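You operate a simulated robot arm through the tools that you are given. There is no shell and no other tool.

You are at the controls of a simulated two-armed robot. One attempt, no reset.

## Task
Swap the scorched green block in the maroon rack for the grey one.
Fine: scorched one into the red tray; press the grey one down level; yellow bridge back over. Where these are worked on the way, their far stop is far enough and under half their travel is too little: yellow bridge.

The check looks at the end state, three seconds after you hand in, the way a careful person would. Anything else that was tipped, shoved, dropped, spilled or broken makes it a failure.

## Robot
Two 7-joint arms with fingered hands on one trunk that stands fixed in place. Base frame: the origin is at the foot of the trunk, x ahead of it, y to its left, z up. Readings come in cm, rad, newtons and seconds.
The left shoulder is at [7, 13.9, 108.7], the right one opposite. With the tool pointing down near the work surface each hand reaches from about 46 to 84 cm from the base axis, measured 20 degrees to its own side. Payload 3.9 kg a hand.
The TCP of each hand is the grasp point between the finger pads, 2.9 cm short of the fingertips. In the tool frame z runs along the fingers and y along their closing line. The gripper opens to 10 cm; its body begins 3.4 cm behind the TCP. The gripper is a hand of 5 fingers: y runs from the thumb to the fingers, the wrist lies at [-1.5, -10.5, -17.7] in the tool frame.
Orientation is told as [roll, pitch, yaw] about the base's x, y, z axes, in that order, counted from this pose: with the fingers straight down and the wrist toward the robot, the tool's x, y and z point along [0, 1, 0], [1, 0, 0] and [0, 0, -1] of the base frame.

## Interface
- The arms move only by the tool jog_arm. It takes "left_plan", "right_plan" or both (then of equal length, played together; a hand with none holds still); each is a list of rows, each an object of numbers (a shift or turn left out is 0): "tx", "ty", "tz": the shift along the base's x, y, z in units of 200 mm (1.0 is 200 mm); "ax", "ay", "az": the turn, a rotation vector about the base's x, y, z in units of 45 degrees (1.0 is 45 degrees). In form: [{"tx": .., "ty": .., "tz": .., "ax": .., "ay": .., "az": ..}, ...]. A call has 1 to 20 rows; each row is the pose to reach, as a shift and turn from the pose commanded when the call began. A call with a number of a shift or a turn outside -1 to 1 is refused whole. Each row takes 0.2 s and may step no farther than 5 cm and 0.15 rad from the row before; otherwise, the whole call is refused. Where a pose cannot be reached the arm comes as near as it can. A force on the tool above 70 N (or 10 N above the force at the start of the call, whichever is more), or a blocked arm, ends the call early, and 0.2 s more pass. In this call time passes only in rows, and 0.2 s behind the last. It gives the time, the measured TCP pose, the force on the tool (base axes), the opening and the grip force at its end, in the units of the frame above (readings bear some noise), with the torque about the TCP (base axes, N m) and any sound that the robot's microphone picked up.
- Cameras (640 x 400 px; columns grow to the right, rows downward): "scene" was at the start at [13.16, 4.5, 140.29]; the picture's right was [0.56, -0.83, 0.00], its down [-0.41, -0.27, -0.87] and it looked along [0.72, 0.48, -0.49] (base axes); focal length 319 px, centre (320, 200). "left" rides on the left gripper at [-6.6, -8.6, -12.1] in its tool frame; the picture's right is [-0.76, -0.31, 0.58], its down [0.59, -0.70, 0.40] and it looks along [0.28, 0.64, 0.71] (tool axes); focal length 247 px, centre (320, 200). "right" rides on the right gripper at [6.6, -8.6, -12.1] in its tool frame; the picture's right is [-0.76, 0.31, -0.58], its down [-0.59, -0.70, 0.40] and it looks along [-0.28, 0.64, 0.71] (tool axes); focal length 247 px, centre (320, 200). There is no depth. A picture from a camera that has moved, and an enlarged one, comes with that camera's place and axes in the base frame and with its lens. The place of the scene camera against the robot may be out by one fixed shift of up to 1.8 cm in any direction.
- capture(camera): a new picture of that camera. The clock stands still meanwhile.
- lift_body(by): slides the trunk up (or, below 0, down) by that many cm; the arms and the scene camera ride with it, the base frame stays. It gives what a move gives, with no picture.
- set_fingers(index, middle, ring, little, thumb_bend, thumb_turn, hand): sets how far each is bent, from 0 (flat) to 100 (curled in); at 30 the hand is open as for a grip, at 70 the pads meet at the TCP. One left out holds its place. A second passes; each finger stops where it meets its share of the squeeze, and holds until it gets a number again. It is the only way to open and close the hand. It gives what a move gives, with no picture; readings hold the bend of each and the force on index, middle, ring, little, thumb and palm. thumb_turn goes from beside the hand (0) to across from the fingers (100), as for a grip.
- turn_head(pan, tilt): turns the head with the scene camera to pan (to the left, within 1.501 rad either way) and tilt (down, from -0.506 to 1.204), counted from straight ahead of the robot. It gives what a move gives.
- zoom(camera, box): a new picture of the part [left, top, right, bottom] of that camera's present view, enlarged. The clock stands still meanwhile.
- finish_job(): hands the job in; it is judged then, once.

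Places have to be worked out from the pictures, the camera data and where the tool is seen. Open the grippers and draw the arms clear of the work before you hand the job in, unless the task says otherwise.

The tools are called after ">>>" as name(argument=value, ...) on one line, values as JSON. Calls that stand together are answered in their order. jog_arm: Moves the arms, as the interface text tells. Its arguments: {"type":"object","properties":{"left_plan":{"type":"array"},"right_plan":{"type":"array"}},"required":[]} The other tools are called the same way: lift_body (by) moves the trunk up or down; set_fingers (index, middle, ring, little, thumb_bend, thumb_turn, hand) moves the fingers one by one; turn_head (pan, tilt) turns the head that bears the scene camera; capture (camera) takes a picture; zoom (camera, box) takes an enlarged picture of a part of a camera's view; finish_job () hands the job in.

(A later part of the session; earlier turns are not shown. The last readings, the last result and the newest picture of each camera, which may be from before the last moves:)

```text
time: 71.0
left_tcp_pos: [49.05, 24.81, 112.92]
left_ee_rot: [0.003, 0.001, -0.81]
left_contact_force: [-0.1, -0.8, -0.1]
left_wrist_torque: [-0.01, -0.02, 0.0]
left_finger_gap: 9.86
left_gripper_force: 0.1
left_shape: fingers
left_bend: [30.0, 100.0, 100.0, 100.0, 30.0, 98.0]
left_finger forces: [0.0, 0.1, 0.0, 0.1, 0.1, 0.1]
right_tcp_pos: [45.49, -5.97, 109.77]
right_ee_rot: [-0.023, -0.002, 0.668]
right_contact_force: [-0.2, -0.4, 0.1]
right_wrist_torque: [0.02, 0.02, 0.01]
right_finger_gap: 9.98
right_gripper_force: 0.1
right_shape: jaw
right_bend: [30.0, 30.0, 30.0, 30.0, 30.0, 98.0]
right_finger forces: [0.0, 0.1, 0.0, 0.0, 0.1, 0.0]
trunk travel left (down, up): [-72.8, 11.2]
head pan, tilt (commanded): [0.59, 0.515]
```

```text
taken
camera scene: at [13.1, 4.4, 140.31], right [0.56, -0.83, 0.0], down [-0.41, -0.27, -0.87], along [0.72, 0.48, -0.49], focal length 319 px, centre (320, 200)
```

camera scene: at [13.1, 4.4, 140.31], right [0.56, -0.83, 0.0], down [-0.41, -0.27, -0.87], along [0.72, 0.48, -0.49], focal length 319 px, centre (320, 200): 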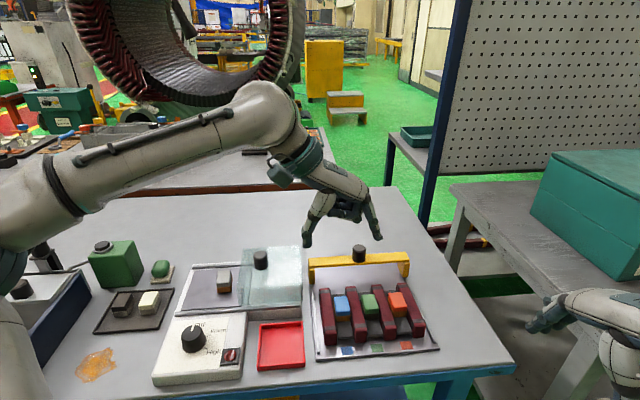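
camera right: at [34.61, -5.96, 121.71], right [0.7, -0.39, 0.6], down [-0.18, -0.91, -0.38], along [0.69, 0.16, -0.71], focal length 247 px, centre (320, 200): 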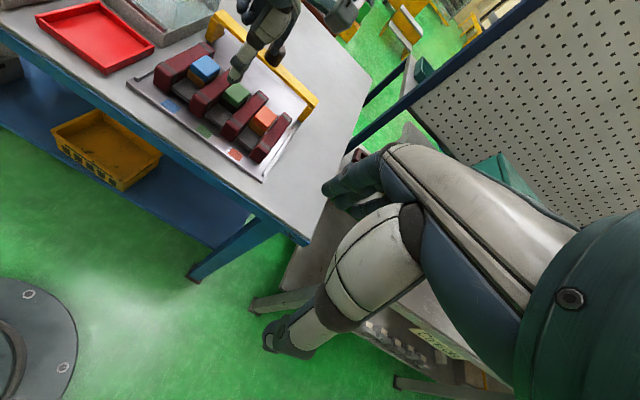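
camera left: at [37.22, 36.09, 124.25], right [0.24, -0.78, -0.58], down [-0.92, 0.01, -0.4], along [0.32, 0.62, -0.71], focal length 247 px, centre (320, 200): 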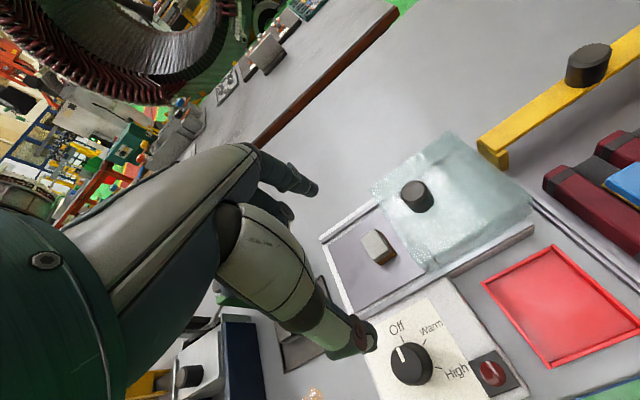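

Excellent posture and a clear view. Now I turn yaw back up in this near location, in two halves.

>>> jog_arm(left_plan=[{"az": 0.18}, {"az": 0.36}, {"az": 0.54}, {"az": 0.72}, {"az": 0.9}])

>>> capture(camera="scene")

```text
time: 72.2
left_tcp_pos: [49.3, 25.13, 112.89]
left_ee_rot: [0.001, -0.002, -0.101]
left_contact_force: [0.4, 0.5, -0.1]
left_wrist_torque: [0.02, 0.03, 0.04]
left_finger_gap: 9.86
left_gripper_force: 0.0
left_shape: fingers
left_bend: [30.0, 100.0, 100.0, 100.0, 30.0, 98.0]
left_finger forces: [0.0, 0.1, 0.1, 0.1, 0.1, 0.0]
right_tcp_pos: [45.65, -6.08, 109.64]
right_ee_rot: [-0.024, 0.0, 0.667]
right_contact_force: [-0.2, 0.6, -0.2]
right_wrist_torque: [0.0, 0.01, -0.02]
right_finger_gap: 9.99
right_gripper_force: 0.1
right_shape: jaw
right_bend: [30.0, 30.0, 30.0, 30.0, 30.0, 98.0]
right_finger forces: [0.1, 0.0, 0.0, 0.1, 0.1, 0.0]
trunk travel left (down, up): [-72.8, 11.2]
head pan, tilt (commanded): [0.59, 0.515]
```

```text
taken
camera scene: at [13.16, 4.46, 140.29], right [0.56, -0.83, 0.0], down [-0.41, -0.27, -0.87], along [0.72, 0.48, -0.49], focal length 319 px, centre (320, 200)
```

scene: 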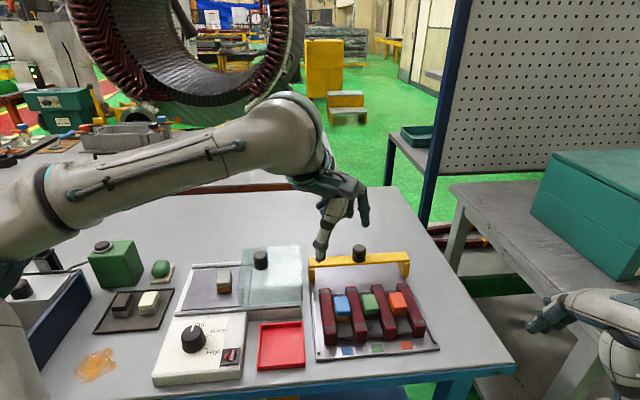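

Elbow stays out left. I continue the yaw to ≈0.68.

>>> jog_arm(left_plan=[{"az": 0.18}, {"az": 0.36}, {"az": 0.54}, {"az": 0.72}, {"az": 0.9}, {"az": 1.0}])

>>> capture(camera="scene")

>>> capture(camera="left")

```text
time: 73.6
left_tcp_pos: [49.42, 25.16, 112.91]
left_ee_rot: [0.0, -0.002, 0.683]
left_contact_force: [-0.2, 0.3, -0.1]
left_wrist_torque: [0.01, 0.01, 0.01]
left_finger_gap: 9.87
left_gripper_force: 0.1
left_shape: fingers
left_bend: [30.0, 100.0, 100.0, 100.0, 30.0, 98.0]
left_finger forces: [0.0, 0.0, 0.0, 0.0, 0.1, 0.0]
right_tcp_pos: [45.64, -5.89, 109.74]
right_ee_rot: [-0.023, 0.0, 0.667]
right_contact_force: [0.4, 0.4, 0.1]
right_wrist_torque: [-0.02, -0.02, 0.01]
right_finger_gap: 9.99
right_gripper_force: 0.1
right_shape: jaw
right_bend: [30.0, 30.0, 30.0, 30.0, 30.0, 98.0]
right_finger forces: [0.1, 0.1, 0.0, 0.1, 0.0, 0.0]
trunk travel left (down, up): [-72.8, 11.2]
head pan, tilt (commanded): [0.59, 0.515]
```

```text
taken
camera scene: at [13.16, 4.46, 140.29], right [0.56, -0.83, 0.0], down [-0.41, -0.27, -0.87], along [0.72, 0.48, -0.49], focal length 319 px, centre (320, 200)
```

scene: 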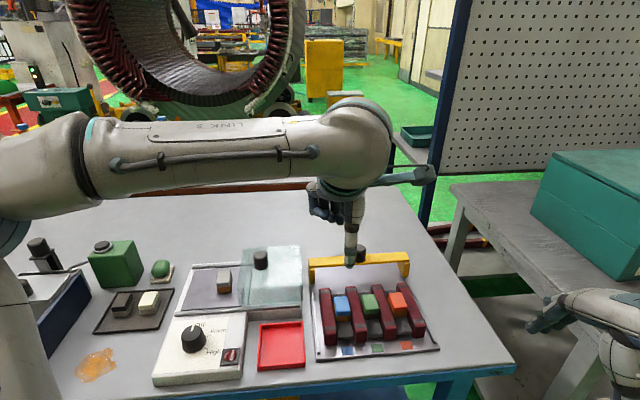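

```text
taken
camera left: at [46.83, 14.75, 125.07], right [0.24, -0.78, -0.58], down [-0.92, 0.01, -0.4], along [0.32, 0.63, -0.71], focal length 247 px, centre (320, 200)
```

left: 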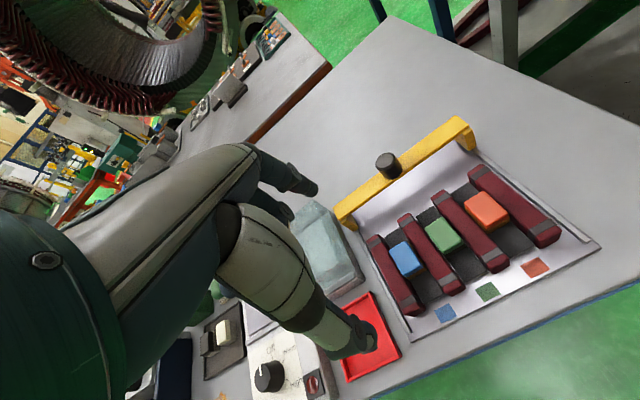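

Posture fully restored with yaw 0.683. Now a close zoom on the green block from this view for a final position fix.

>>> zoom(camera="left", box=[360, 160, 520, 320])

>>> zoom(camera="scene", box=[310, 270, 440, 360])

```text
2.50 times, centred on (440, 240) of left
camera zoom: at [46.83, 14.75, 125.07], right [0.24, -0.78, -0.58], down [-0.92, 0.01, -0.4], along [0.32, 0.63, -0.71], focal length 617 px, centre (20, 100)
```

zoom: 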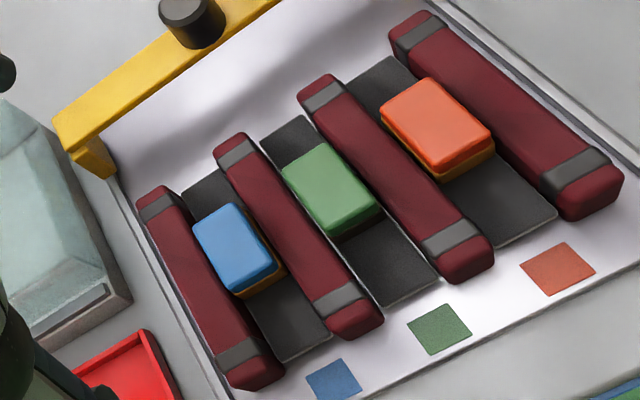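

```text
4.44 times, centred on (375, 315) of scene
camera zoom: at [13.16, 4.46, 140.29], right [0.56, -0.83, 0.0], down [-0.41, -0.27, -0.87], along [0.72, 0.48, -0.49], focal length 1416 px, centre (76, -311)
```

zoom: 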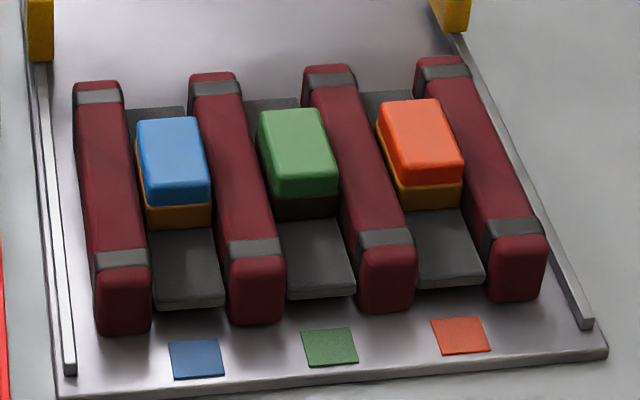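

Green block centre fixed at (56.75, 22.2), top z≈91.2. I pre-shape index/thumb to a ~6 cm gap, then move above the block, rolling the hand 0.22 rad about the depth axis so the curled knuckles clear the separators.

>>> set_fingers(hand="left", index=46, thumb_bend=46)

>>> jog_arm(left_plan=[{"tx": 0.1275, "ty": -0.057, "tz": -0.15, "ax": 0.0725, "ay": 0.059}, {"tx": 0.255, "ty": -0.113, "tz": -0.3, "ax": 0.145, "ay": 0.118}, {"tx": 0.3825, "ty": -0.17, "tz": -0.44, "ax": 0.2174, "ay": 0.1768}])

>>> capture(camera="left")

>>> capture(camera="scene")

>>> zoom(camera="right", box=[120, 0, 320, 190])

```text
time: 74.6
left_tcp_pos: [49.15, 25.22, 112.91]
left_ee_rot: [0.0, 0.0, 0.681]
left_contact_force: [-0.8, 0.7, -0.5]
left_wrist_torque: [0.01, -0.02, 0.01]
left_finger_gap: 6.05
left_gripper_force: 0.1
left_shape: fingers
left_bend: [46.0, 100.0, 100.0, 100.0, 46.0, 98.0]
left_finger forces: [0.0, 0.0, 0.1, 0.1, 0.1, 0.1]
right_tcp_pos: [45.62, -5.97, 109.78]
right_ee_rot: [-0.027, 0.0, 0.666]
right_contact_force: [-0.5, 0.0, 0.3]
right_wrist_torque: [0.02, 0.03, -0.01]
right_finger_gap: 10.0
right_gripper_force: 0.0
right_shape: jaw
right_bend: [30.0, 30.0, 30.0, 30.0, 30.0, 98.0]
right_finger forces: [0.0, 0.1, 0.1, 0.0, 0.0, 0.1]
trunk travel left (down, up): [-72.8, 11.2]
head pan, tilt (commanded): [0.59, 0.515]
```

```text
time: 75.4
left_tcp_pos: [57.34, 21.59, 104.01]
left_ee_rot: [0.223, 0.001, 0.682]
left_contact_force: [0.7, -0.8, 0.4]
left_wrist_torque: [0.04, 0.05, 0.02]
left_finger_gap: 6.02
left_gripper_force: 0.1
left_shape: fingers
left_bend: [46.0, 100.0, 100.0, 100.0, 46.0, 98.0]
left_finger forces: [0.1, 0.0, 0.1, 0.0, 0.0, 0.1]
right_tcp_pos: [45.76, -6.2, 109.69]
right_ee_rot: [-0.022, -0.001, 0.667]
right_contact_force: [0.8, 0.2, -0.3]
right_wrist_torque: [0.02, 0.0, 0.03]
right_finger_gap: 9.99
right_gripper_force: 0.2
right_shape: jaw
right_bend: [30.0, 30.0, 30.0, 30.0, 30.0, 98.0]
right_finger forces: [0.1, 0.1, 0.0, 0.0, 0.1, 0.1]
trunk travel left (down, up): [-72.8, 11.2]
head pan, tilt (commanded): [0.59, 0.515]
```

```text
taken
camera left: at [56.35, 9.28, 114.53], right [0.15, -0.67, -0.73], down [-0.96, 0.07, -0.26], along [0.23, 0.74, -0.63], focal length 247 px, centre (320, 200)
```

left: 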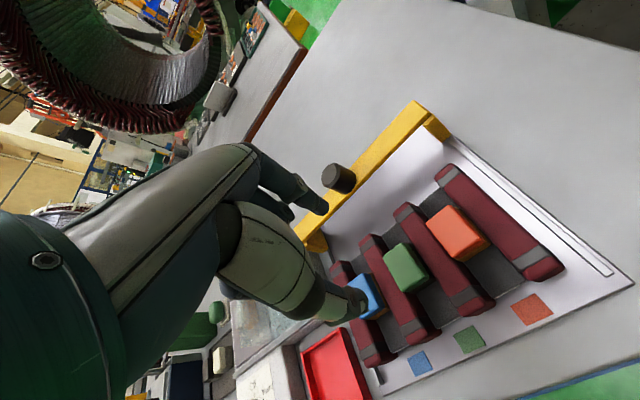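

```text
taken
camera scene: at [13.4, 4.32, 140.28], right [0.56, -0.83, 0.0], down [-0.41, -0.27, -0.87], along [0.72, 0.49, -0.49], focal length 319 px, centre (320, 200)
```

scene: 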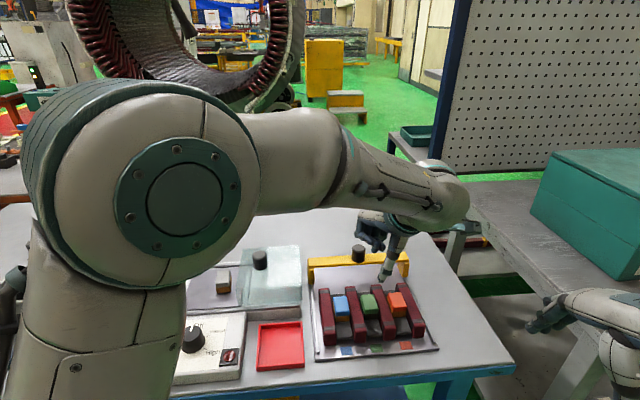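

```text
2.11 times, centred on (220, 95) of right
camera zoom: at [34.78, -6.12, 121.65], right [0.7, -0.39, 0.59], down [-0.18, -0.9, -0.38], along [0.69, 0.16, -0.71], focal length 520 px, centre (530, 421)
```

zoom: 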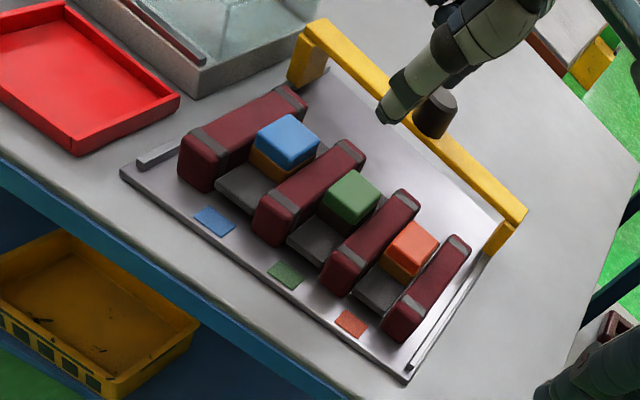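

Approach looks right: the pinch is above the green block, elbow fine. I descend in stages, first to z≈97.

>>> jog_arm(left_plan=[{"tz": -0.175}, {"tz": -0.35}])

>>> zoom(camera="left", box=[260, 150, 460, 350])

>>> zoom(camera="right", box=[170, 30, 300, 140])

>>> zoom(camera="scene", box=[310, 220, 450, 360])

```text
time: 76.0
left_tcp_pos: [57.09, 21.61, 96.95]
left_ee_rot: [0.22, 0.0, 0.683]
left_contact_force: [-0.8, 0.6, -0.4]
left_wrist_torque: [0.0, 0.0, 0.01]
left_finger_gap: 6.01
left_gripper_force: 0.0
left_shape: fingers
left_bend: [46.0, 100.0, 100.0, 100.0, 46.0, 98.0]
left_finger forces: [0.0, 0.0, 0.0, 0.0, 0.0, 0.0]
right_tcp_pos: [45.63, -6.03, 109.81]
right_ee_rot: [-0.024, -0.001, 0.666]
right_contact_force: [0.4, -0.8, -0.3]
right_wrist_torque: [0.0, 0.0, 0.0]
right_finger_gap: 10.03
right_gripper_force: 0.0
right_shape: jaw
right_bend: [30.0, 30.0, 30.0, 30.0, 30.0, 98.0]
right_finger forces: [0.0, 0.0, 0.0, 0.0, 0.1, 0.1]
trunk travel left (down, up): [-72.8, 11.2]
head pan, tilt (commanded): [0.59, 0.515]
```

```text
2.00 times, centred on (360, 250) of left
camera zoom: at [56.18, 9.3, 107.33], right [0.15, -0.67, -0.73], down [-0.96, 0.07, -0.26], along [0.23, 0.74, -0.63], focal length 494 px, centre (240, 100)
```

zoom: 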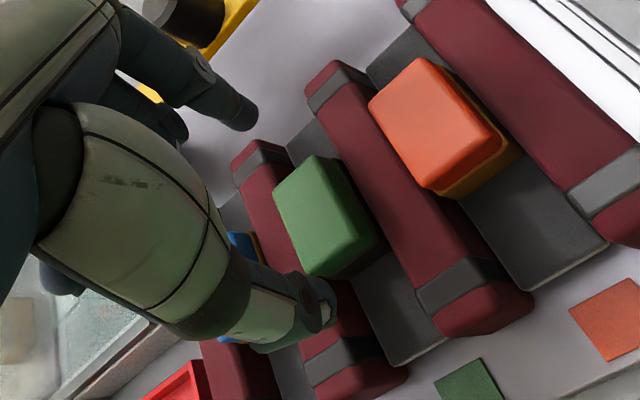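

```text
3.64 times, centred on (235, 85) of right
camera zoom: at [34.67, -6.04, 121.69], right [0.7, -0.39, 0.6], down [-0.18, -0.91, -0.38], along [0.69, 0.16, -0.71], focal length 898 px, centre (629, 618)
```

zoom: 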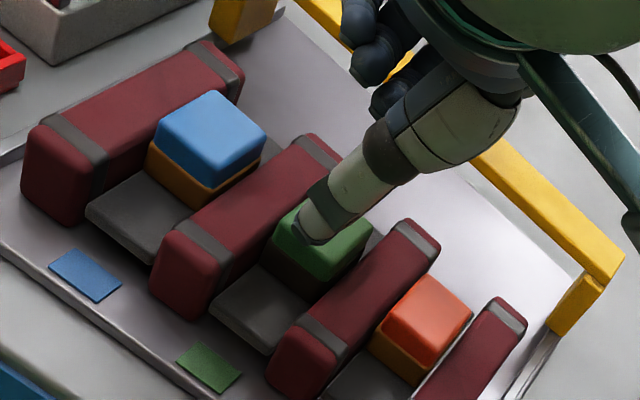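

```text
2.86 times, centred on (380, 290) of scene
camera zoom: at [13.27, 4.42, 140.29], right [0.56, -0.83, 0.0], down [-0.41, -0.27, -0.87], along [0.72, 0.48, -0.49], focal length 911 px, centre (149, -57)
```

zoom: 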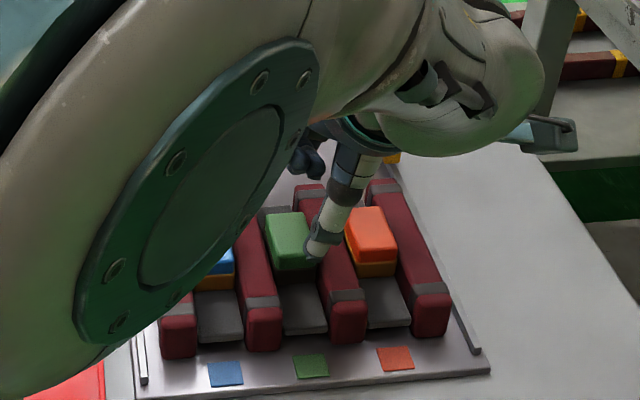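

The pinch axis sits about 0.5 cm to the right of the slot centre, so I shift left 0.5 cm and descend to z≈94.

>>> jog_arm(left_plan=[{"tx": -0.0155, "ty": 0.0195, "tz": 0.0}, {"tx": -0.0155, "ty": 0.0195, "tz": -0.15}])

>>> zoom(camera="right", box=[170, 30, 300, 140])

>>> zoom(camera="left", box=[260, 150, 460, 350])

>>> zoom(camera="scene", box=[310, 220, 450, 360])

```text
time: 76.6
left_tcp_pos: [56.79, 22.19, 94.17]
left_ee_rot: [0.214, 0.0, 0.685]
left_contact_force: [-0.5, -0.5, -0.2]
left_wrist_torque: [0.0, 0.04, 0.02]
left_finger_gap: 6.04
left_gripper_force: 0.2
left_shape: fingers
left_bend: [46.0, 100.0, 100.0, 100.0, 46.0, 98.0]
left_finger forces: [0.0, 0.0, 0.0, 0.1, 0.0, 0.0]
right_tcp_pos: [45.6, -6.01, 109.77]
right_ee_rot: [-0.026, 0.001, 0.666]
right_contact_force: [-0.7, 0.3, -0.9]
right_wrist_torque: [0.03, -0.01, 0.0]
right_finger_gap: 9.98
right_gripper_force: 0.1
right_shape: jaw
right_bend: [30.0, 30.0, 30.0, 30.0, 30.0, 98.0]
right_finger forces: [0.1, 0.0, 0.1, 0.1, 0.1, 0.0]
trunk travel left (down, up): [-72.8, 11.2]
head pan, tilt (commanded): [0.59, 0.515]
```

```text
3.64 times, centred on (235, 85) of right
camera zoom: at [34.69, -6.03, 121.68], right [0.7, -0.39, 0.6], down [-0.18, -0.91, -0.38], along [0.69, 0.16, -0.71], focal length 898 px, centre (629, 618)
```

zoom: 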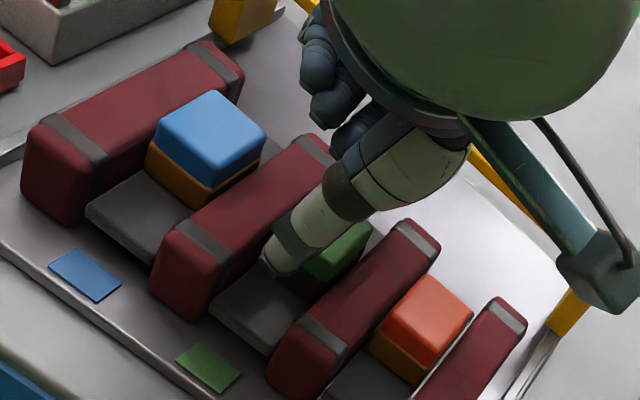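

```text
2.00 times, centred on (360, 250) of left
camera zoom: at [55.84, 9.93, 104.66], right [0.15, -0.67, -0.72], down [-0.96, 0.07, -0.26], along [0.23, 0.74, -0.64], focal length 494 px, centre (240, 100)
```

zoom: 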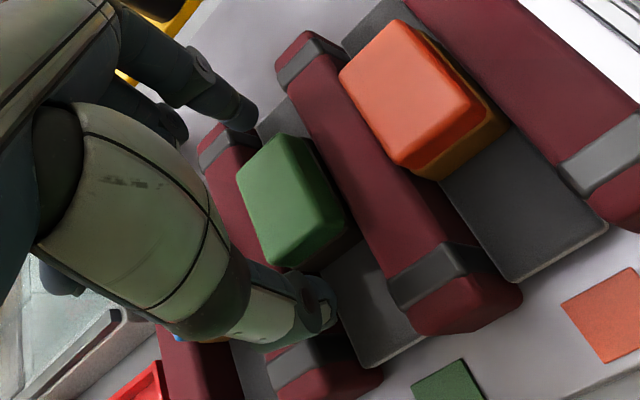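

```text
2.86 times, centred on (380, 290) of scene
camera zoom: at [13.3, 4.43, 140.29], right [0.56, -0.83, 0.0], down [-0.41, -0.27, -0.87], along [0.72, 0.48, -0.49], focal length 911 px, centre (149, -57)
```

zoom: 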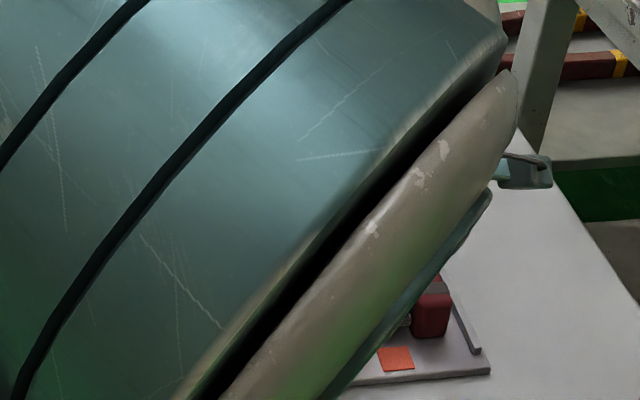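

The roll is pulling the elbow inward, but the pose is still reached. I descend another 0.9 cm gently and read forces.

>>> jog_arm(left_plan=[{"tz": -0.022}, {"tz": -0.045}])

>>> zoom(camera="right", box=[170, 30, 300, 140])

>>> zoom(camera="left", box=[260, 150, 460, 350])

```text
time: 77.2
left_tcp_pos: [56.86, 22.45, 94.16]
left_ee_rot: [0.178, 0.009, 0.701]
left_contact_force: [0.5, -0.4, -0.2]
left_wrist_torque: [0.03, 0.0, 0.0]
left_finger_gap: 6.04
left_gripper_force: 0.0
left_shape: fingers
left_bend: [46.0, 100.0, 100.0, 100.0, 46.0, 98.0]
left_finger forces: [0.0, 0.0, 0.0, 0.1, 0.1, 0.0]
right_tcp_pos: [45.57, -5.96, 109.73]
right_ee_rot: [-0.026, 0.001, 0.665]
right_contact_force: [0.0, -0.6, 0.1]
right_wrist_torque: [-0.01, 0.0, -0.01]
right_finger_gap: 9.99
right_gripper_force: 0.1
right_shape: jaw
right_bend: [30.0, 30.0, 30.0, 30.0, 30.0, 98.0]
right_finger forces: [0.1, 0.1, 0.0, 0.1, 0.0, 0.0]
trunk travel left (down, up): [-72.8, 11.2]
head pan, tilt (commanded): [0.59, 0.515]
```

```text
3.64 times, centred on (235, 85) of right
camera zoom: at [34.56, -5.95, 121.73], right [0.7, -0.39, 0.6], down [-0.18, -0.91, -0.38], along [0.69, 0.16, -0.71], focal length 898 px, centre (629, 618)
```

zoom: 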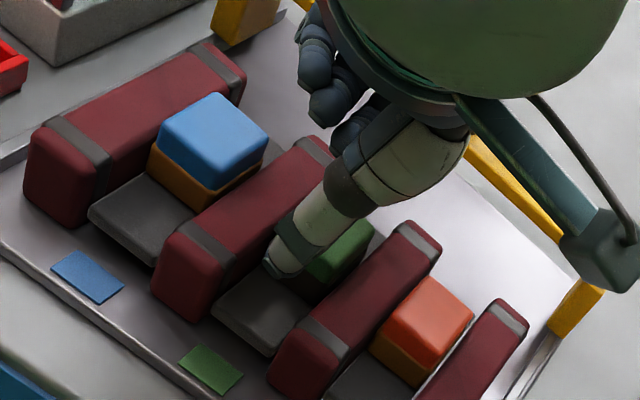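

```text
2.00 times, centred on (360, 250) of left
camera zoom: at [55.89, 10.5, 105.01], right [0.17, -0.69, -0.7], down [-0.96, 0.04, -0.28], along [0.23, 0.72, -0.66], focal length 494 px, centre (240, 100)
```

zoom: 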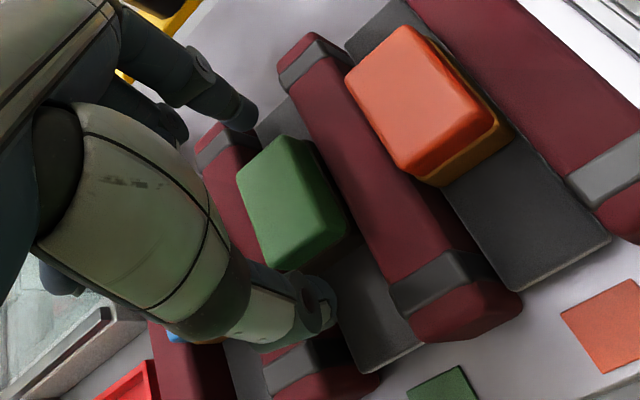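

The roll drives the arm to a joint limit. Lowering the trunk would give the arm the posture it has at larger relative height, so I rise to z≈108 and level the hand first.

>>> jog_arm(left_plan=[{"tz": 0.15}, {"tz": 0.35, "ax": -0.088, "ay": -0.072, "az": -0.012}, {"tz": 0.55, "ax": -0.176, "ay": -0.143, "az": -0.024}, {"tz": 0.7, "ax": -0.176, "ay": -0.143, "az": -0.024}])

>>> capture(camera="scene")

```text
time: 78.2
left_tcp_pos: [56.51, 21.87, 107.19]
left_ee_rot: [0.041, 0.001, 0.661]
left_contact_force: [0.2, 0.8, -0.1]
left_wrist_torque: [-0.03, 0.02, 0.02]
left_finger_gap: 6.04
left_gripper_force: 0.0
left_shape: fingers
left_bend: [46.0, 100.0, 100.0, 100.0, 46.0, 98.0]
left_finger forces: [0.0, 0.1, 0.0, 0.1, 0.0, 0.0]
right_tcp_pos: [45.56, -6.06, 109.83]
right_ee_rot: [-0.027, 0.001, 0.667]
right_contact_force: [-1.0, 0.0, 0.2]
right_wrist_torque: [0.01, -0.01, -0.02]
right_finger_gap: 10.0
right_gripper_force: 0.0
right_shape: jaw
right_bend: [30.0, 30.0, 30.0, 30.0, 30.0, 98.0]
right_finger forces: [0.0, 0.0, 0.1, 0.0, 0.0, 0.1]
trunk travel left (down, up): [-72.8, 11.2]
head pan, tilt (commanded): [0.59, 0.515]
```

```text
taken
camera scene: at [13.15, 4.48, 140.29], right [0.56, -0.83, 0.0], down [-0.41, -0.27, -0.87], along [0.72, 0.48, -0.49], focal length 319 px, centre (320, 200)
```

scene: 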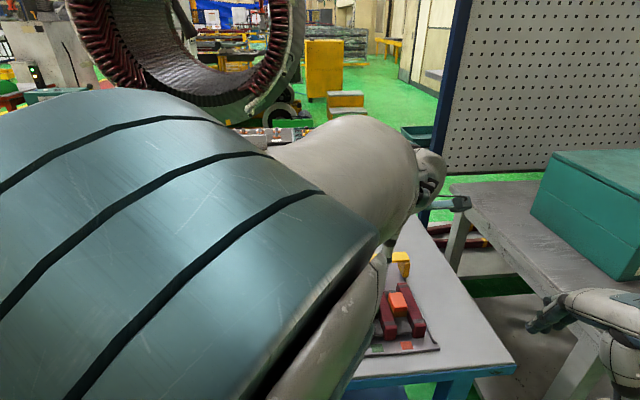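

Saturated posture again; I apply the fix: turn yaw down to about −0.8 here, move near, and turn it back there.

>>> jog_arm(left_plan=[{"az": -0.18, "ty": 0.03, "tz": 0.03}, {"az": -0.36, "ty": 0.06, "tz": 0.06}, {"az": -0.54, "ty": 0.1, "tz": 0.1}, {"az": -0.72, "ty": 0.15, "tz": 0.15}, {"az": -0.9, "ty": 0.2, "tz": 0.2}, {"az": -1.0, "ty": 0.25, "tz": 0.25}])

>>> capture(camera="scene")

```text
time: 79.6
left_tcp_pos: [56.52, 27.03, 112.21]
left_ee_rot: [0.044, -0.004, -0.126]
left_contact_force: [-0.5, 0.1, -0.2]
left_wrist_torque: [-0.06, -0.03, 0.05]
left_finger_gap: 6.05
left_gripper_force: 0.0
left_shape: fingers
left_bend: [46.0, 100.0, 100.0, 100.0, 46.0, 98.0]
left_finger forces: [0.0, 0.0, 0.0, 0.0, 0.0, 0.0]
right_tcp_pos: [45.59, -5.91, 109.83]
right_ee_rot: [-0.025, 0.0, 0.667]
right_contact_force: [0.3, 0.0, -0.9]
right_wrist_torque: [0.0, 0.0, -0.01]
right_finger_gap: 10.0
right_gripper_force: 0.0
right_shape: jaw
right_bend: [30.0, 30.0, 30.0, 30.0, 30.0, 98.0]
right_finger forces: [0.0, 0.0, 0.0, 0.0, 0.0, 0.0]
trunk travel left (down, up): [-72.8, 11.2]
head pan, tilt (commanded): [0.59, 0.515]
```

```text
taken
camera scene: at [13.14, 4.6, 140.29], right [0.56, -0.83, 0.0], down [-0.41, -0.27, -0.87], along [0.72, 0.48, -0.49], focal length 319 px, centre (320, 200)
```

scene: 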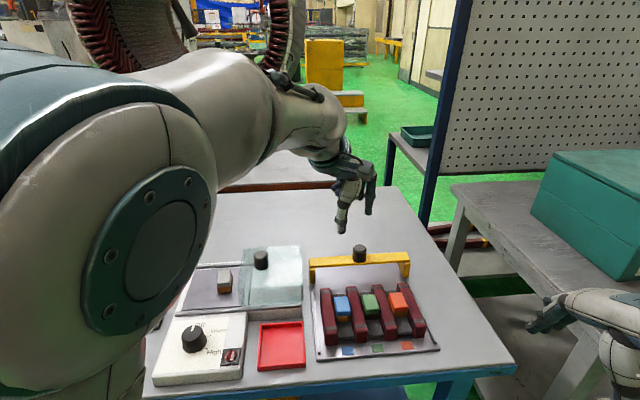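

Elbow is coming out left. I continue the yaw to about −0.83 and remove the residual roll.

>>> jog_arm(left_plan=[{"az": -0.18, "tx": 0.03}, {"az": -0.36, "tx": 0.05}, {"az": -0.54, "tx": 0.05}, {"az": -0.72, "tx": 0.05}, {"az": -0.9, "tx": 0.05}])

>>> jog_arm(left_plan=[{"tx": -0.1, "ty": 0.0, "tz": 0.02}, {"tx": -0.2, "ty": 0.0, "tz": 0.04}, {"tx": -0.3, "ty": -0.03, "tz": 0.05}, {"tx": -0.4, "ty": -0.06, "tz": 0.05}])

>>> capture(camera="scene")

```text
time: 80.8
left_tcp_pos: [57.57, 27.04, 112.17]
left_ee_rot: [0.041, -0.002, -0.833]
left_contact_force: [0.6, 0.3, -0.8]
left_wrist_torque: [0.03, 0.01, 0.05]
left_finger_gap: 6.0
left_gripper_force: 0.1
left_shape: fingers
left_bend: [46.0, 100.0, 100.0, 100.0, 46.0, 98.0]
left_finger forces: [0.0, 0.0, 0.0, 0.0, 0.0, 0.1]
right_tcp_pos: [45.63, -5.96, 109.75]
right_ee_rot: [-0.024, 0.002, 0.667]
right_contact_force: [0.4, 0.7, -0.6]
right_wrist_torque: [0.01, -0.01, 0.02]
right_finger_gap: 9.99
right_gripper_force: 0.1
right_shape: jaw
right_bend: [30.0, 30.0, 30.0, 30.0, 30.0, 98.0]
right_finger forces: [0.0, 0.0, 0.0, 0.1, 0.1, 0.1]
trunk travel left (down, up): [-72.8, 11.2]
head pan, tilt (commanded): [0.59, 0.515]
```

```text
time: 81.8
left_tcp_pos: [49.39, 25.8, 113.45]
left_ee_rot: [0.043, -0.003, -0.826]
left_contact_force: [0.3, -0.3, -1.1]
left_wrist_torque: [0.02, 0.0, -0.03]
left_finger_gap: 6.04
left_gripper_force: 0.1
left_shape: fingers
left_bend: [46.0, 100.0, 100.0, 100.0, 46.0, 98.0]
left_finger forces: [0.0, 0.1, 0.0, 0.1, 0.0, 0.0]
left hand out of reach, approached as far as the arm can: row 2
right_tcp_pos: [45.56, -6.02, 109.8]
right_ee_rot: [-0.027, 0.0, 0.666]
right_contact_force: [-0.3, 0.3, 0.0]
right_wrist_torque: [-0.03, 0.0, 0.03]
right_finger_gap: 9.98
right_gripper_force: 0.0
right_shape: jaw
right_bend: [30.0, 30.0, 30.0, 30.0, 30.0, 98.0]
right_finger forces: [0.1, 0.1, 0.0, 0.0, 0.0, 0.1]
trunk travel left (down, up): [-72.8, 11.2]
head pan, tilt (commanded): [0.59, 0.515]
```

```text
taken
camera scene: at [13.1, 4.49, 140.3], right [0.56, -0.83, 0.0], down [-0.41, -0.27, -0.87], along [0.72, 0.48, -0.49], focal length 319 px, centre (320, 200)
```

scene: 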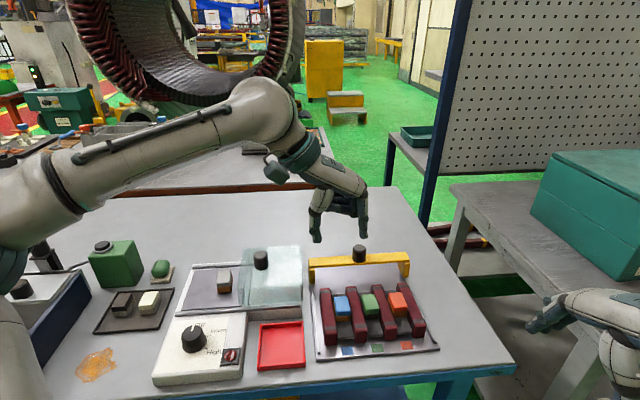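

The arm jumped to the good outward posture. Now I lower the trunk by 12 cm, so that low work poses correspond to the arm's comfortable range.

>>> lift_body(by=-12)

>>> capture(camera="scene")

>>> capture(camera="right")

```text
time: 83.3
left_tcp_pos: [49.51, 25.75, 101.4]
left_ee_rot: [0.042, -0.002, -0.83]
left_contact_force: [0.3, -0.3, -0.2]
left_wrist_torque: [0.0, 0.01, 0.02]
left_finger_gap: 6.02
left_gripper_force: 0.1
left_shape: fingers
left_bend: [46.0, 100.0, 100.0, 100.0, 46.0, 98.0]
left_finger forces: [0.1, 0.1, 0.0, 0.0, 0.1, 0.0]
right_tcp_pos: [45.56, -6.05, 97.73]
right_ee_rot: [-0.027, 0.001, 0.667]
right_contact_force: [-0.1, -0.7, 0.8]
right_wrist_torque: [0.02, 0.0, -0.03]
right_finger_gap: 9.99
right_gripper_force: 0.1
right_shape: jaw
right_bend: [30.0, 30.0, 30.0, 30.0, 30.0, 98.0]
right_finger forces: [0.0, 0.0, 0.0, 0.1, 0.1, 0.0]
trunk travel left (down, up): [-60.8, 23.2]
head pan, tilt (commanded): [0.59, 0.515]
```

```text
taken
camera scene: at [13.14, 4.49, 128.3], right [0.56, -0.83, 0.0], down [-0.41, -0.27, -0.87], along [0.72, 0.48, -0.49], focal length 319 px, centre (320, 200)
```

scene: 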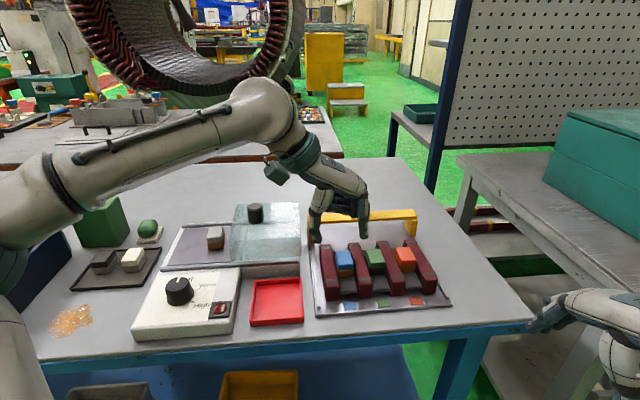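

```text
taken
camera right: at [34.55, -5.97, 109.73], right [0.7, -0.39, 0.6], down [-0.18, -0.91, -0.38], along [0.69, 0.16, -0.7], focal length 247 px, centre (320, 200)
```

right: 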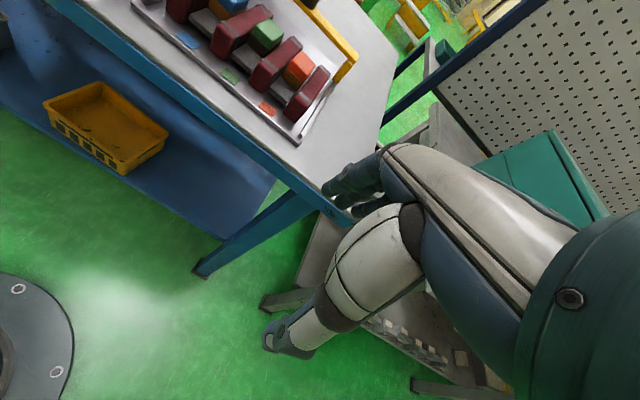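

Next I raise the left hand to z≈110 and turn yaw back toward 0.68, removing the residual roll too; and I raise the right hand for its view.

>>> jog_arm(left_plan=[{"tz": 0.2}, {"tz": 0.4}, {"tz": 0.4, "az": 0.18}, {"tz": 0.4, "az": 0.36}, {"tz": 0.4, "az": 0.54}, {"tz": 0.4, "az": 0.72}, {"tz": 0.4, "az": 0.9}], right_plan=[{"tz": 0.1}, {"tz": 0.2}, {"tz": 0.3}, {"tz": 0.4}, {"tz": 0.5}, {"tz": 0.5}, {"tz": 0.5}])

>>> capture(camera="scene")

```text
time: 84.9
left_tcp_pos: [49.51, 25.95, 109.36]
left_ee_rot: [0.042, -0.001, -0.119]
left_contact_force: [0.2, 0.2, 0.8]
left_wrist_torque: [0.0, 0.02, 0.0]
left_finger_gap: 6.05
left_gripper_force: 0.1
left_shape: fingers
left_bend: [46.0, 100.0, 100.0, 100.0, 46.0, 98.0]
left_finger forces: [0.0, 0.0, 0.0, 0.0, 0.0, 0.0]
right_tcp_pos: [45.48, -6.01, 97.7]
right_ee_rot: [-0.026, 0.0, 0.667]
right_contact_force: [-0.1, 0.6, -1.1]
right_wrist_torque: [-0.02, 0.03, 0.02]
right_finger_gap: 9.99
right_gripper_force: 0.1
right_shape: jaw
right_bend: [30.0, 30.0, 30.0, 30.0, 30.0, 98.0]
right_finger forces: [0.0, 0.0, 0.0, 0.0, 0.0, 0.0]
right hand out of reach, approached as far as the arm can: row 1, 2, 3, 4, 5, 6, 7
trunk travel left (down, up): [-60.8, 23.2]
head pan, tilt (commanded): [0.59, 0.515]
```

```text
taken
camera scene: at [13.16, 4.45, 128.29], right [0.56, -0.83, 0.0], down [-0.41, -0.27, -0.87], along [0.72, 0.48, -0.49], focal length 319 px, centre (320, 200)
```

scene: 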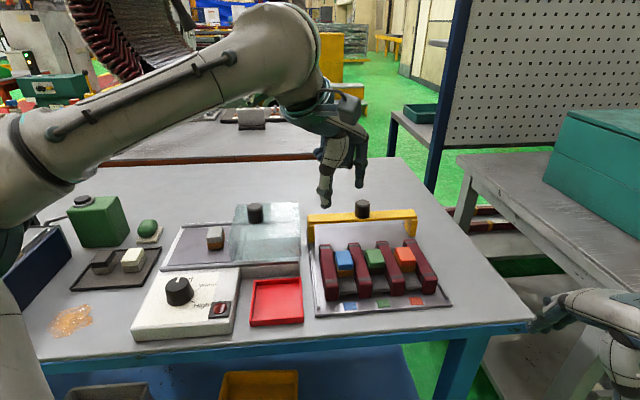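

Good so far. I continue the yaw to ≈0.68.

>>> jog_arm(left_plan=[{"az": 0.18}, {"az": 0.36}, {"az": 0.54}, {"az": 0.72}, {"az": 0.9}, {"az": 1.0}])

>>> jog_arm(left_plan=[{"ax": -0.0415, "ay": -0.0335, "az": 0.022}])

>>> capture(camera="scene")

>>> capture(camera="left")

```text
time: 86.3
left_tcp_pos: [49.54, 25.72, 109.39]
left_ee_rot: [0.043, -0.001, 0.665]
left_contact_force: [0.6, 0.1, 1.3]
left_wrist_torque: [-0.03, 0.03, -0.01]
left_finger_gap: 6.02
left_gripper_force: 0.0
left_shape: fingers
left_bend: [46.0, 100.0, 100.0, 100.0, 46.0, 98.0]
left_finger forces: [0.0, 0.0, 0.0, 0.0, 0.0, 0.0]
right_tcp_pos: [45.54, -6.01, 97.79]
right_ee_rot: [-0.024, -0.001, 0.667]
right_contact_force: [-0.3, -0.5, -0.7]
right_wrist_torque: [0.01, -0.02, -0.02]
right_finger_gap: 10.0
right_gripper_force: 0.1
right_shape: jaw
right_bend: [30.0, 30.0, 30.0, 30.0, 30.0, 98.0]
right_finger forces: [0.0, 0.1, 0.0, 0.0, 0.0, 0.0]
trunk travel left (down, up): [-60.8, 23.2]
head pan, tilt (commanded): [0.59, 0.515]
```

```text
time: 86.7
left_tcp_pos: [49.52, 25.82, 109.42]
left_ee_rot: [-0.002, -0.002, 0.682]
left_contact_force: [-0.4, -0.7, -0.1]
left_wrist_torque: [0.01, -0.02, 0.01]
left_finger_gap: 6.02
left_gripper_force: 0.1
left_shape: fingers
left_bend: [46.0, 100.0, 100.0, 100.0, 46.0, 98.0]
left_finger forces: [0.0, 0.0, 0.0, 0.0, 0.0, 0.1]
right_tcp_pos: [45.58, -5.93, 97.82]
right_ee_rot: [-0.027, 0.0, 0.668]
right_contact_force: [0.5, 0.9, -0.8]
right_wrist_torque: [0.02, -0.02, -0.03]
right_finger_gap: 10.0
right_gripper_force: 0.1
right_shape: jaw
right_bend: [30.0, 30.0, 30.0, 30.0, 30.0, 98.0]
right_finger forces: [0.0, 0.0, 0.0, 0.0, 0.0, 0.0]
trunk travel left (down, up): [-60.8, 23.2]
head pan, tilt (commanded): [0.59, 0.515]
```

```text
taken
camera scene: at [13.15, 4.53, 128.29], right [0.56, -0.83, 0.0], down [-0.41, -0.27, -0.87], along [0.72, 0.48, -0.49], focal length 319 px, centre (320, 200)
```

scene: 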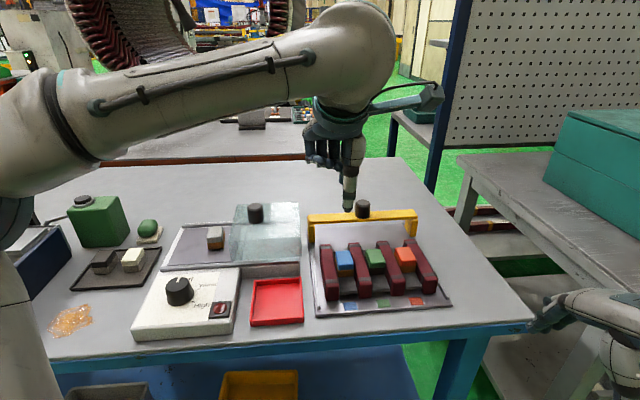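

```text
taken
camera left: at [47.03, 15.47, 121.46], right [0.24, -0.78, -0.58], down [-0.92, 0.01, -0.4], along [0.32, 0.63, -0.71], focal length 247 px, centre (320, 200)
```

left: 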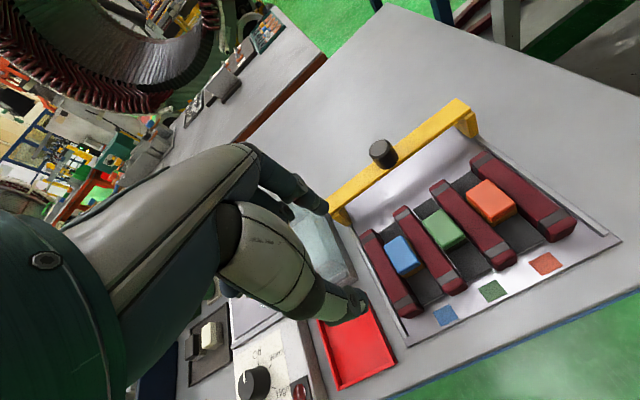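

Posture and view are both good. This lower scene view lets me compare block and separator heights; zooming.

>>> zoom(camera="scene", box=[310, 220, 450, 320])

>>> zoom(camera="left", box=[370, 150, 530, 310])

```text
4.00 times, centred on (380, 270) of scene
camera zoom: at [13.15, 4.53, 128.29], right [0.56, -0.83, 0.0], down [-0.41, -0.27, -0.87], along [0.72, 0.48, -0.49], focal length 1275 px, centre (80, -80)
```

zoom: 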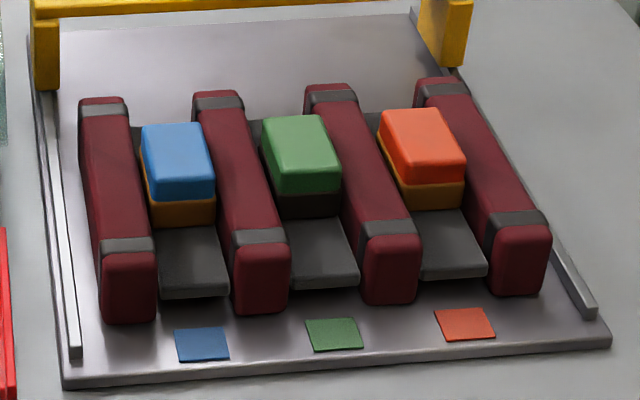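

```text
2.50 times, centred on (450, 230) of left
camera zoom: at [47.03, 15.47, 121.46], right [0.24, -0.78, -0.58], down [-0.92, 0.01, -0.4], along [0.32, 0.63, -0.71], focal length 617 px, centre (-5, 125)
```

zoom: 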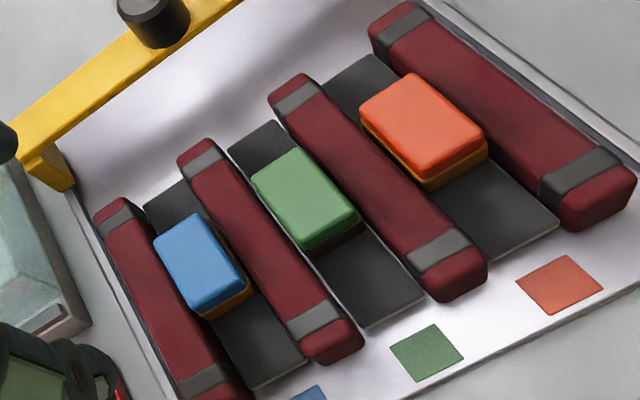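

Blocks stand about 1.1 cm above the separators and 2.5 cm above the slot floor. I move over the green block (pinch axis offset accounted for) at z≈101.

>>> jog_arm(left_plan=[{"tx": 0.117, "ty": -0.056, "tz": -0.14}, {"tx": 0.234, "ty": -0.112, "tz": -0.28}, {"tx": 0.3505, "ty": -0.1675, "tz": -0.42}])

>>> capture(camera="scene")

>>> zoom(camera="left", box=[260, 150, 460, 350])

```text
time: 87.5
left_tcp_pos: [56.66, 22.55, 100.65]
left_ee_rot: [0.001, -0.004, 0.68]
left_contact_force: [0.1, 0.6, -0.5]
left_wrist_torque: [0.01, 0.03, 0.04]
left_finger_gap: 6.02
left_gripper_force: 0.0
left_shape: fingers
left_bend: [46.0, 100.0, 100.0, 100.0, 46.0, 98.0]
left_finger forces: [0.1, 0.0, 0.1, 0.0, 0.1, 0.1]
right_tcp_pos: [45.59, -6.1, 97.68]
right_ee_rot: [-0.024, 0.001, 0.668]
right_contact_force: [0.5, 1.2, 0.0]
right_wrist_torque: [-0.03, 0.02, 0.01]
right_finger_gap: 9.99
right_gripper_force: 0.1
right_shape: jaw
right_bend: [30.0, 30.0, 30.0, 30.0, 30.0, 98.0]
right_finger forces: [0.0, 0.1, 0.0, 0.0, 0.1, 0.0]
trunk travel left (down, up): [-60.8, 23.2]
head pan, tilt (commanded): [0.59, 0.515]
```

```text
taken
camera scene: at [13.29, 4.38, 128.28], right [0.56, -0.83, 0.0], down [-0.41, -0.27, -0.87], along [0.72, 0.48, -0.49], focal length 319 px, centre (320, 200)
```

scene: 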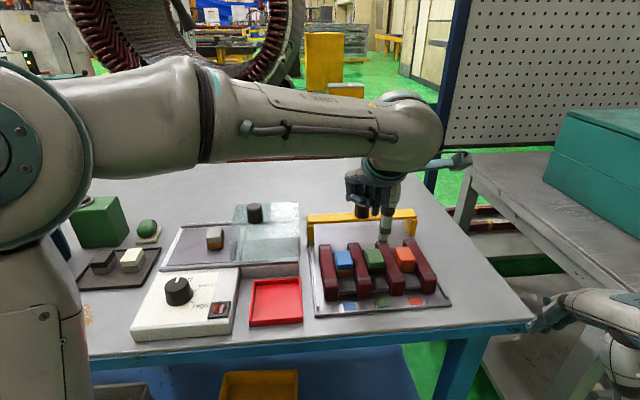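

```text
2.00 times, centred on (360, 250) of left
camera zoom: at [54.04, 12.18, 112.85], right [0.24, -0.78, -0.58], down [-0.92, 0.02, -0.4], along [0.32, 0.63, -0.71], focal length 494 px, centre (240, 100)
```

zoom: 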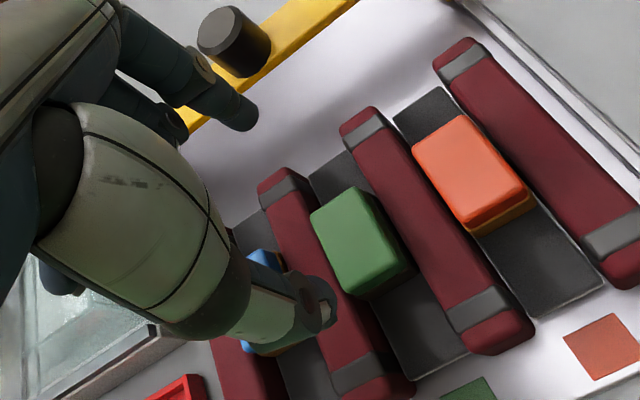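

The elbow stays out and the scene camera sees the hand. I descend to z≈95.5 and check the lateral alignment in the scene zoom.

>>> jog_arm(left_plan=[{"tz": -0.13}, {"tz": -0.26}])

>>> zoom(camera="scene", box=[310, 180, 450, 320])

>>> zoom(camera="left", box=[260, 150, 460, 350])

```text
time: 88.1
left_tcp_pos: [56.53, 22.47, 95.54]
left_ee_rot: [0.001, -0.003, 0.681]
left_contact_force: [-0.6, 0.0, -1.1]
left_wrist_torque: [0.0, -0.01, -0.03]
left_finger_gap: 6.03
left_gripper_force: 0.1
left_shape: fingers
left_bend: [46.0, 100.0, 100.0, 100.0, 46.0, 98.0]
left_finger forces: [0.0, 0.0, 0.0, 0.0, 0.0, 0.0]
right_tcp_pos: [45.55, -6.02, 97.75]
right_ee_rot: [-0.026, 0.0, 0.666]
right_contact_force: [0.3, -0.3, 0.0]
right_wrist_torque: [0.01, -0.01, 0.01]
right_finger_gap: 10.01
right_gripper_force: 0.0
right_shape: jaw
right_bend: [30.0, 30.0, 30.0, 30.0, 30.0, 98.0]
right_finger forces: [0.1, 0.0, 0.1, 0.0, 0.0, 0.0]
trunk travel left (down, up): [-60.8, 23.2]
head pan, tilt (commanded): [0.59, 0.515]
```

```text
2.86 times, centred on (380, 250) of scene
camera zoom: at [13.19, 4.49, 128.29], right [0.56, -0.83, 0.0], down [-0.41, -0.27, -0.87], along [0.72, 0.48, -0.49], focal length 911 px, centre (149, 57)
```

zoom: 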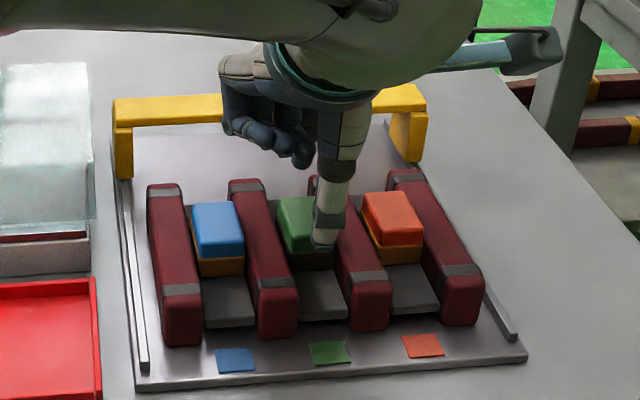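

```text
2.00 times, centred on (360, 250) of left
camera zoom: at [54.04, 12.11, 107.65], right [0.24, -0.78, -0.58], down [-0.92, 0.02, -0.4], along [0.32, 0.62, -0.71], focal length 494 px, centre (240, 100)
```

zoom: 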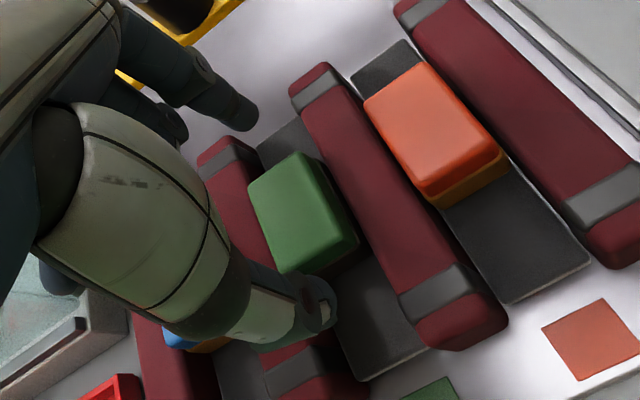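

Thumb lines up with the slot within about 0.25 cm. I shift 0.2 cm left and go down to z≈93.3.

>>> jog_arm(left_plan=[{"tx": -0.0063, "ty": 0.0078, "tz": -0.06}, {"tx": -0.0063, "ty": 0.0078, "tz": -0.115}])

>>> zoom(camera="scene", box=[330, 200, 430, 300])

>>> zoom(camera="left", box=[260, 150, 460, 350])

```text
time: 88.7
left_tcp_pos: [56.35, 22.68, 93.25]
left_ee_rot: [0.0, -0.001, 0.68]
left_contact_force: [0.6, -1.0, 0.5]
left_wrist_torque: [0.03, 0.01, -0.02]
left_finger_gap: 6.01
left_gripper_force: 0.1
left_shape: fingers
left_bend: [46.0, 100.0, 100.0, 100.0, 46.0, 98.0]
left_finger forces: [0.0, 0.0, 0.0, 0.1, 0.0, 0.1]
right_tcp_pos: [45.61, -5.97, 97.81]
right_ee_rot: [-0.026, -0.002, 0.668]
right_contact_force: [0.4, 0.2, 0.0]
right_wrist_torque: [-0.05, 0.0, -0.01]
right_finger_gap: 9.99
right_gripper_force: 0.1
right_shape: jaw
right_bend: [30.0, 30.0, 30.0, 30.0, 30.0, 98.0]
right_finger forces: [0.0, 0.0, 0.1, 0.0, 0.0, 0.0]
trunk travel left (down, up): [-60.8, 23.2]
head pan, tilt (commanded): [0.59, 0.515]
```

```text
4.00 times, centred on (380, 250) of scene
camera zoom: at [13.16, 4.51, 128.29], right [0.56, -0.83, 0.0], down [-0.41, -0.27, -0.87], along [0.72, 0.48, -0.49], focal length 1275 px, centre (80, 0)
```

zoom: 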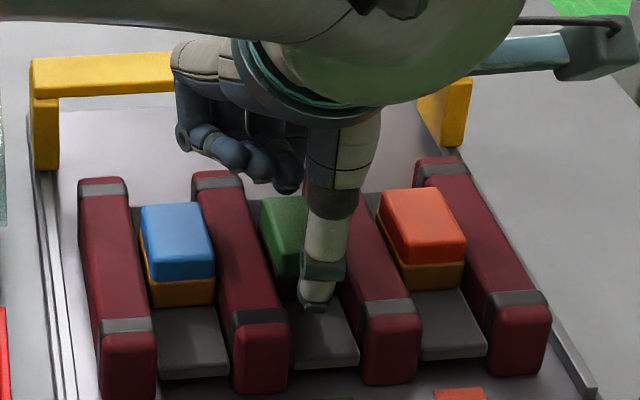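

```text
2.00 times, centred on (360, 250) of left
camera zoom: at [53.86, 12.29, 105.46], right [0.24, -0.78, -0.58], down [-0.92, 0.02, -0.4], along [0.32, 0.63, -0.71], focal length 494 px, centre (240, 100)
```

zoom: 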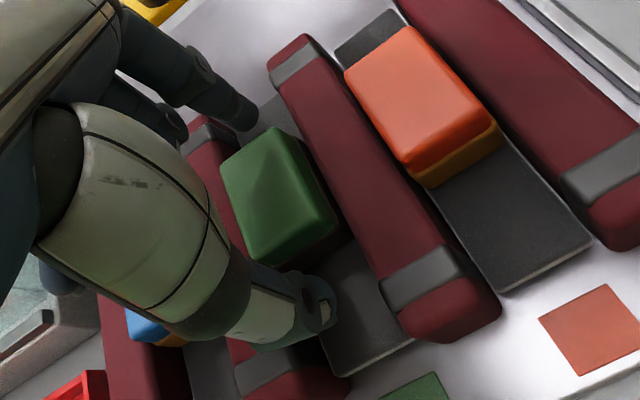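

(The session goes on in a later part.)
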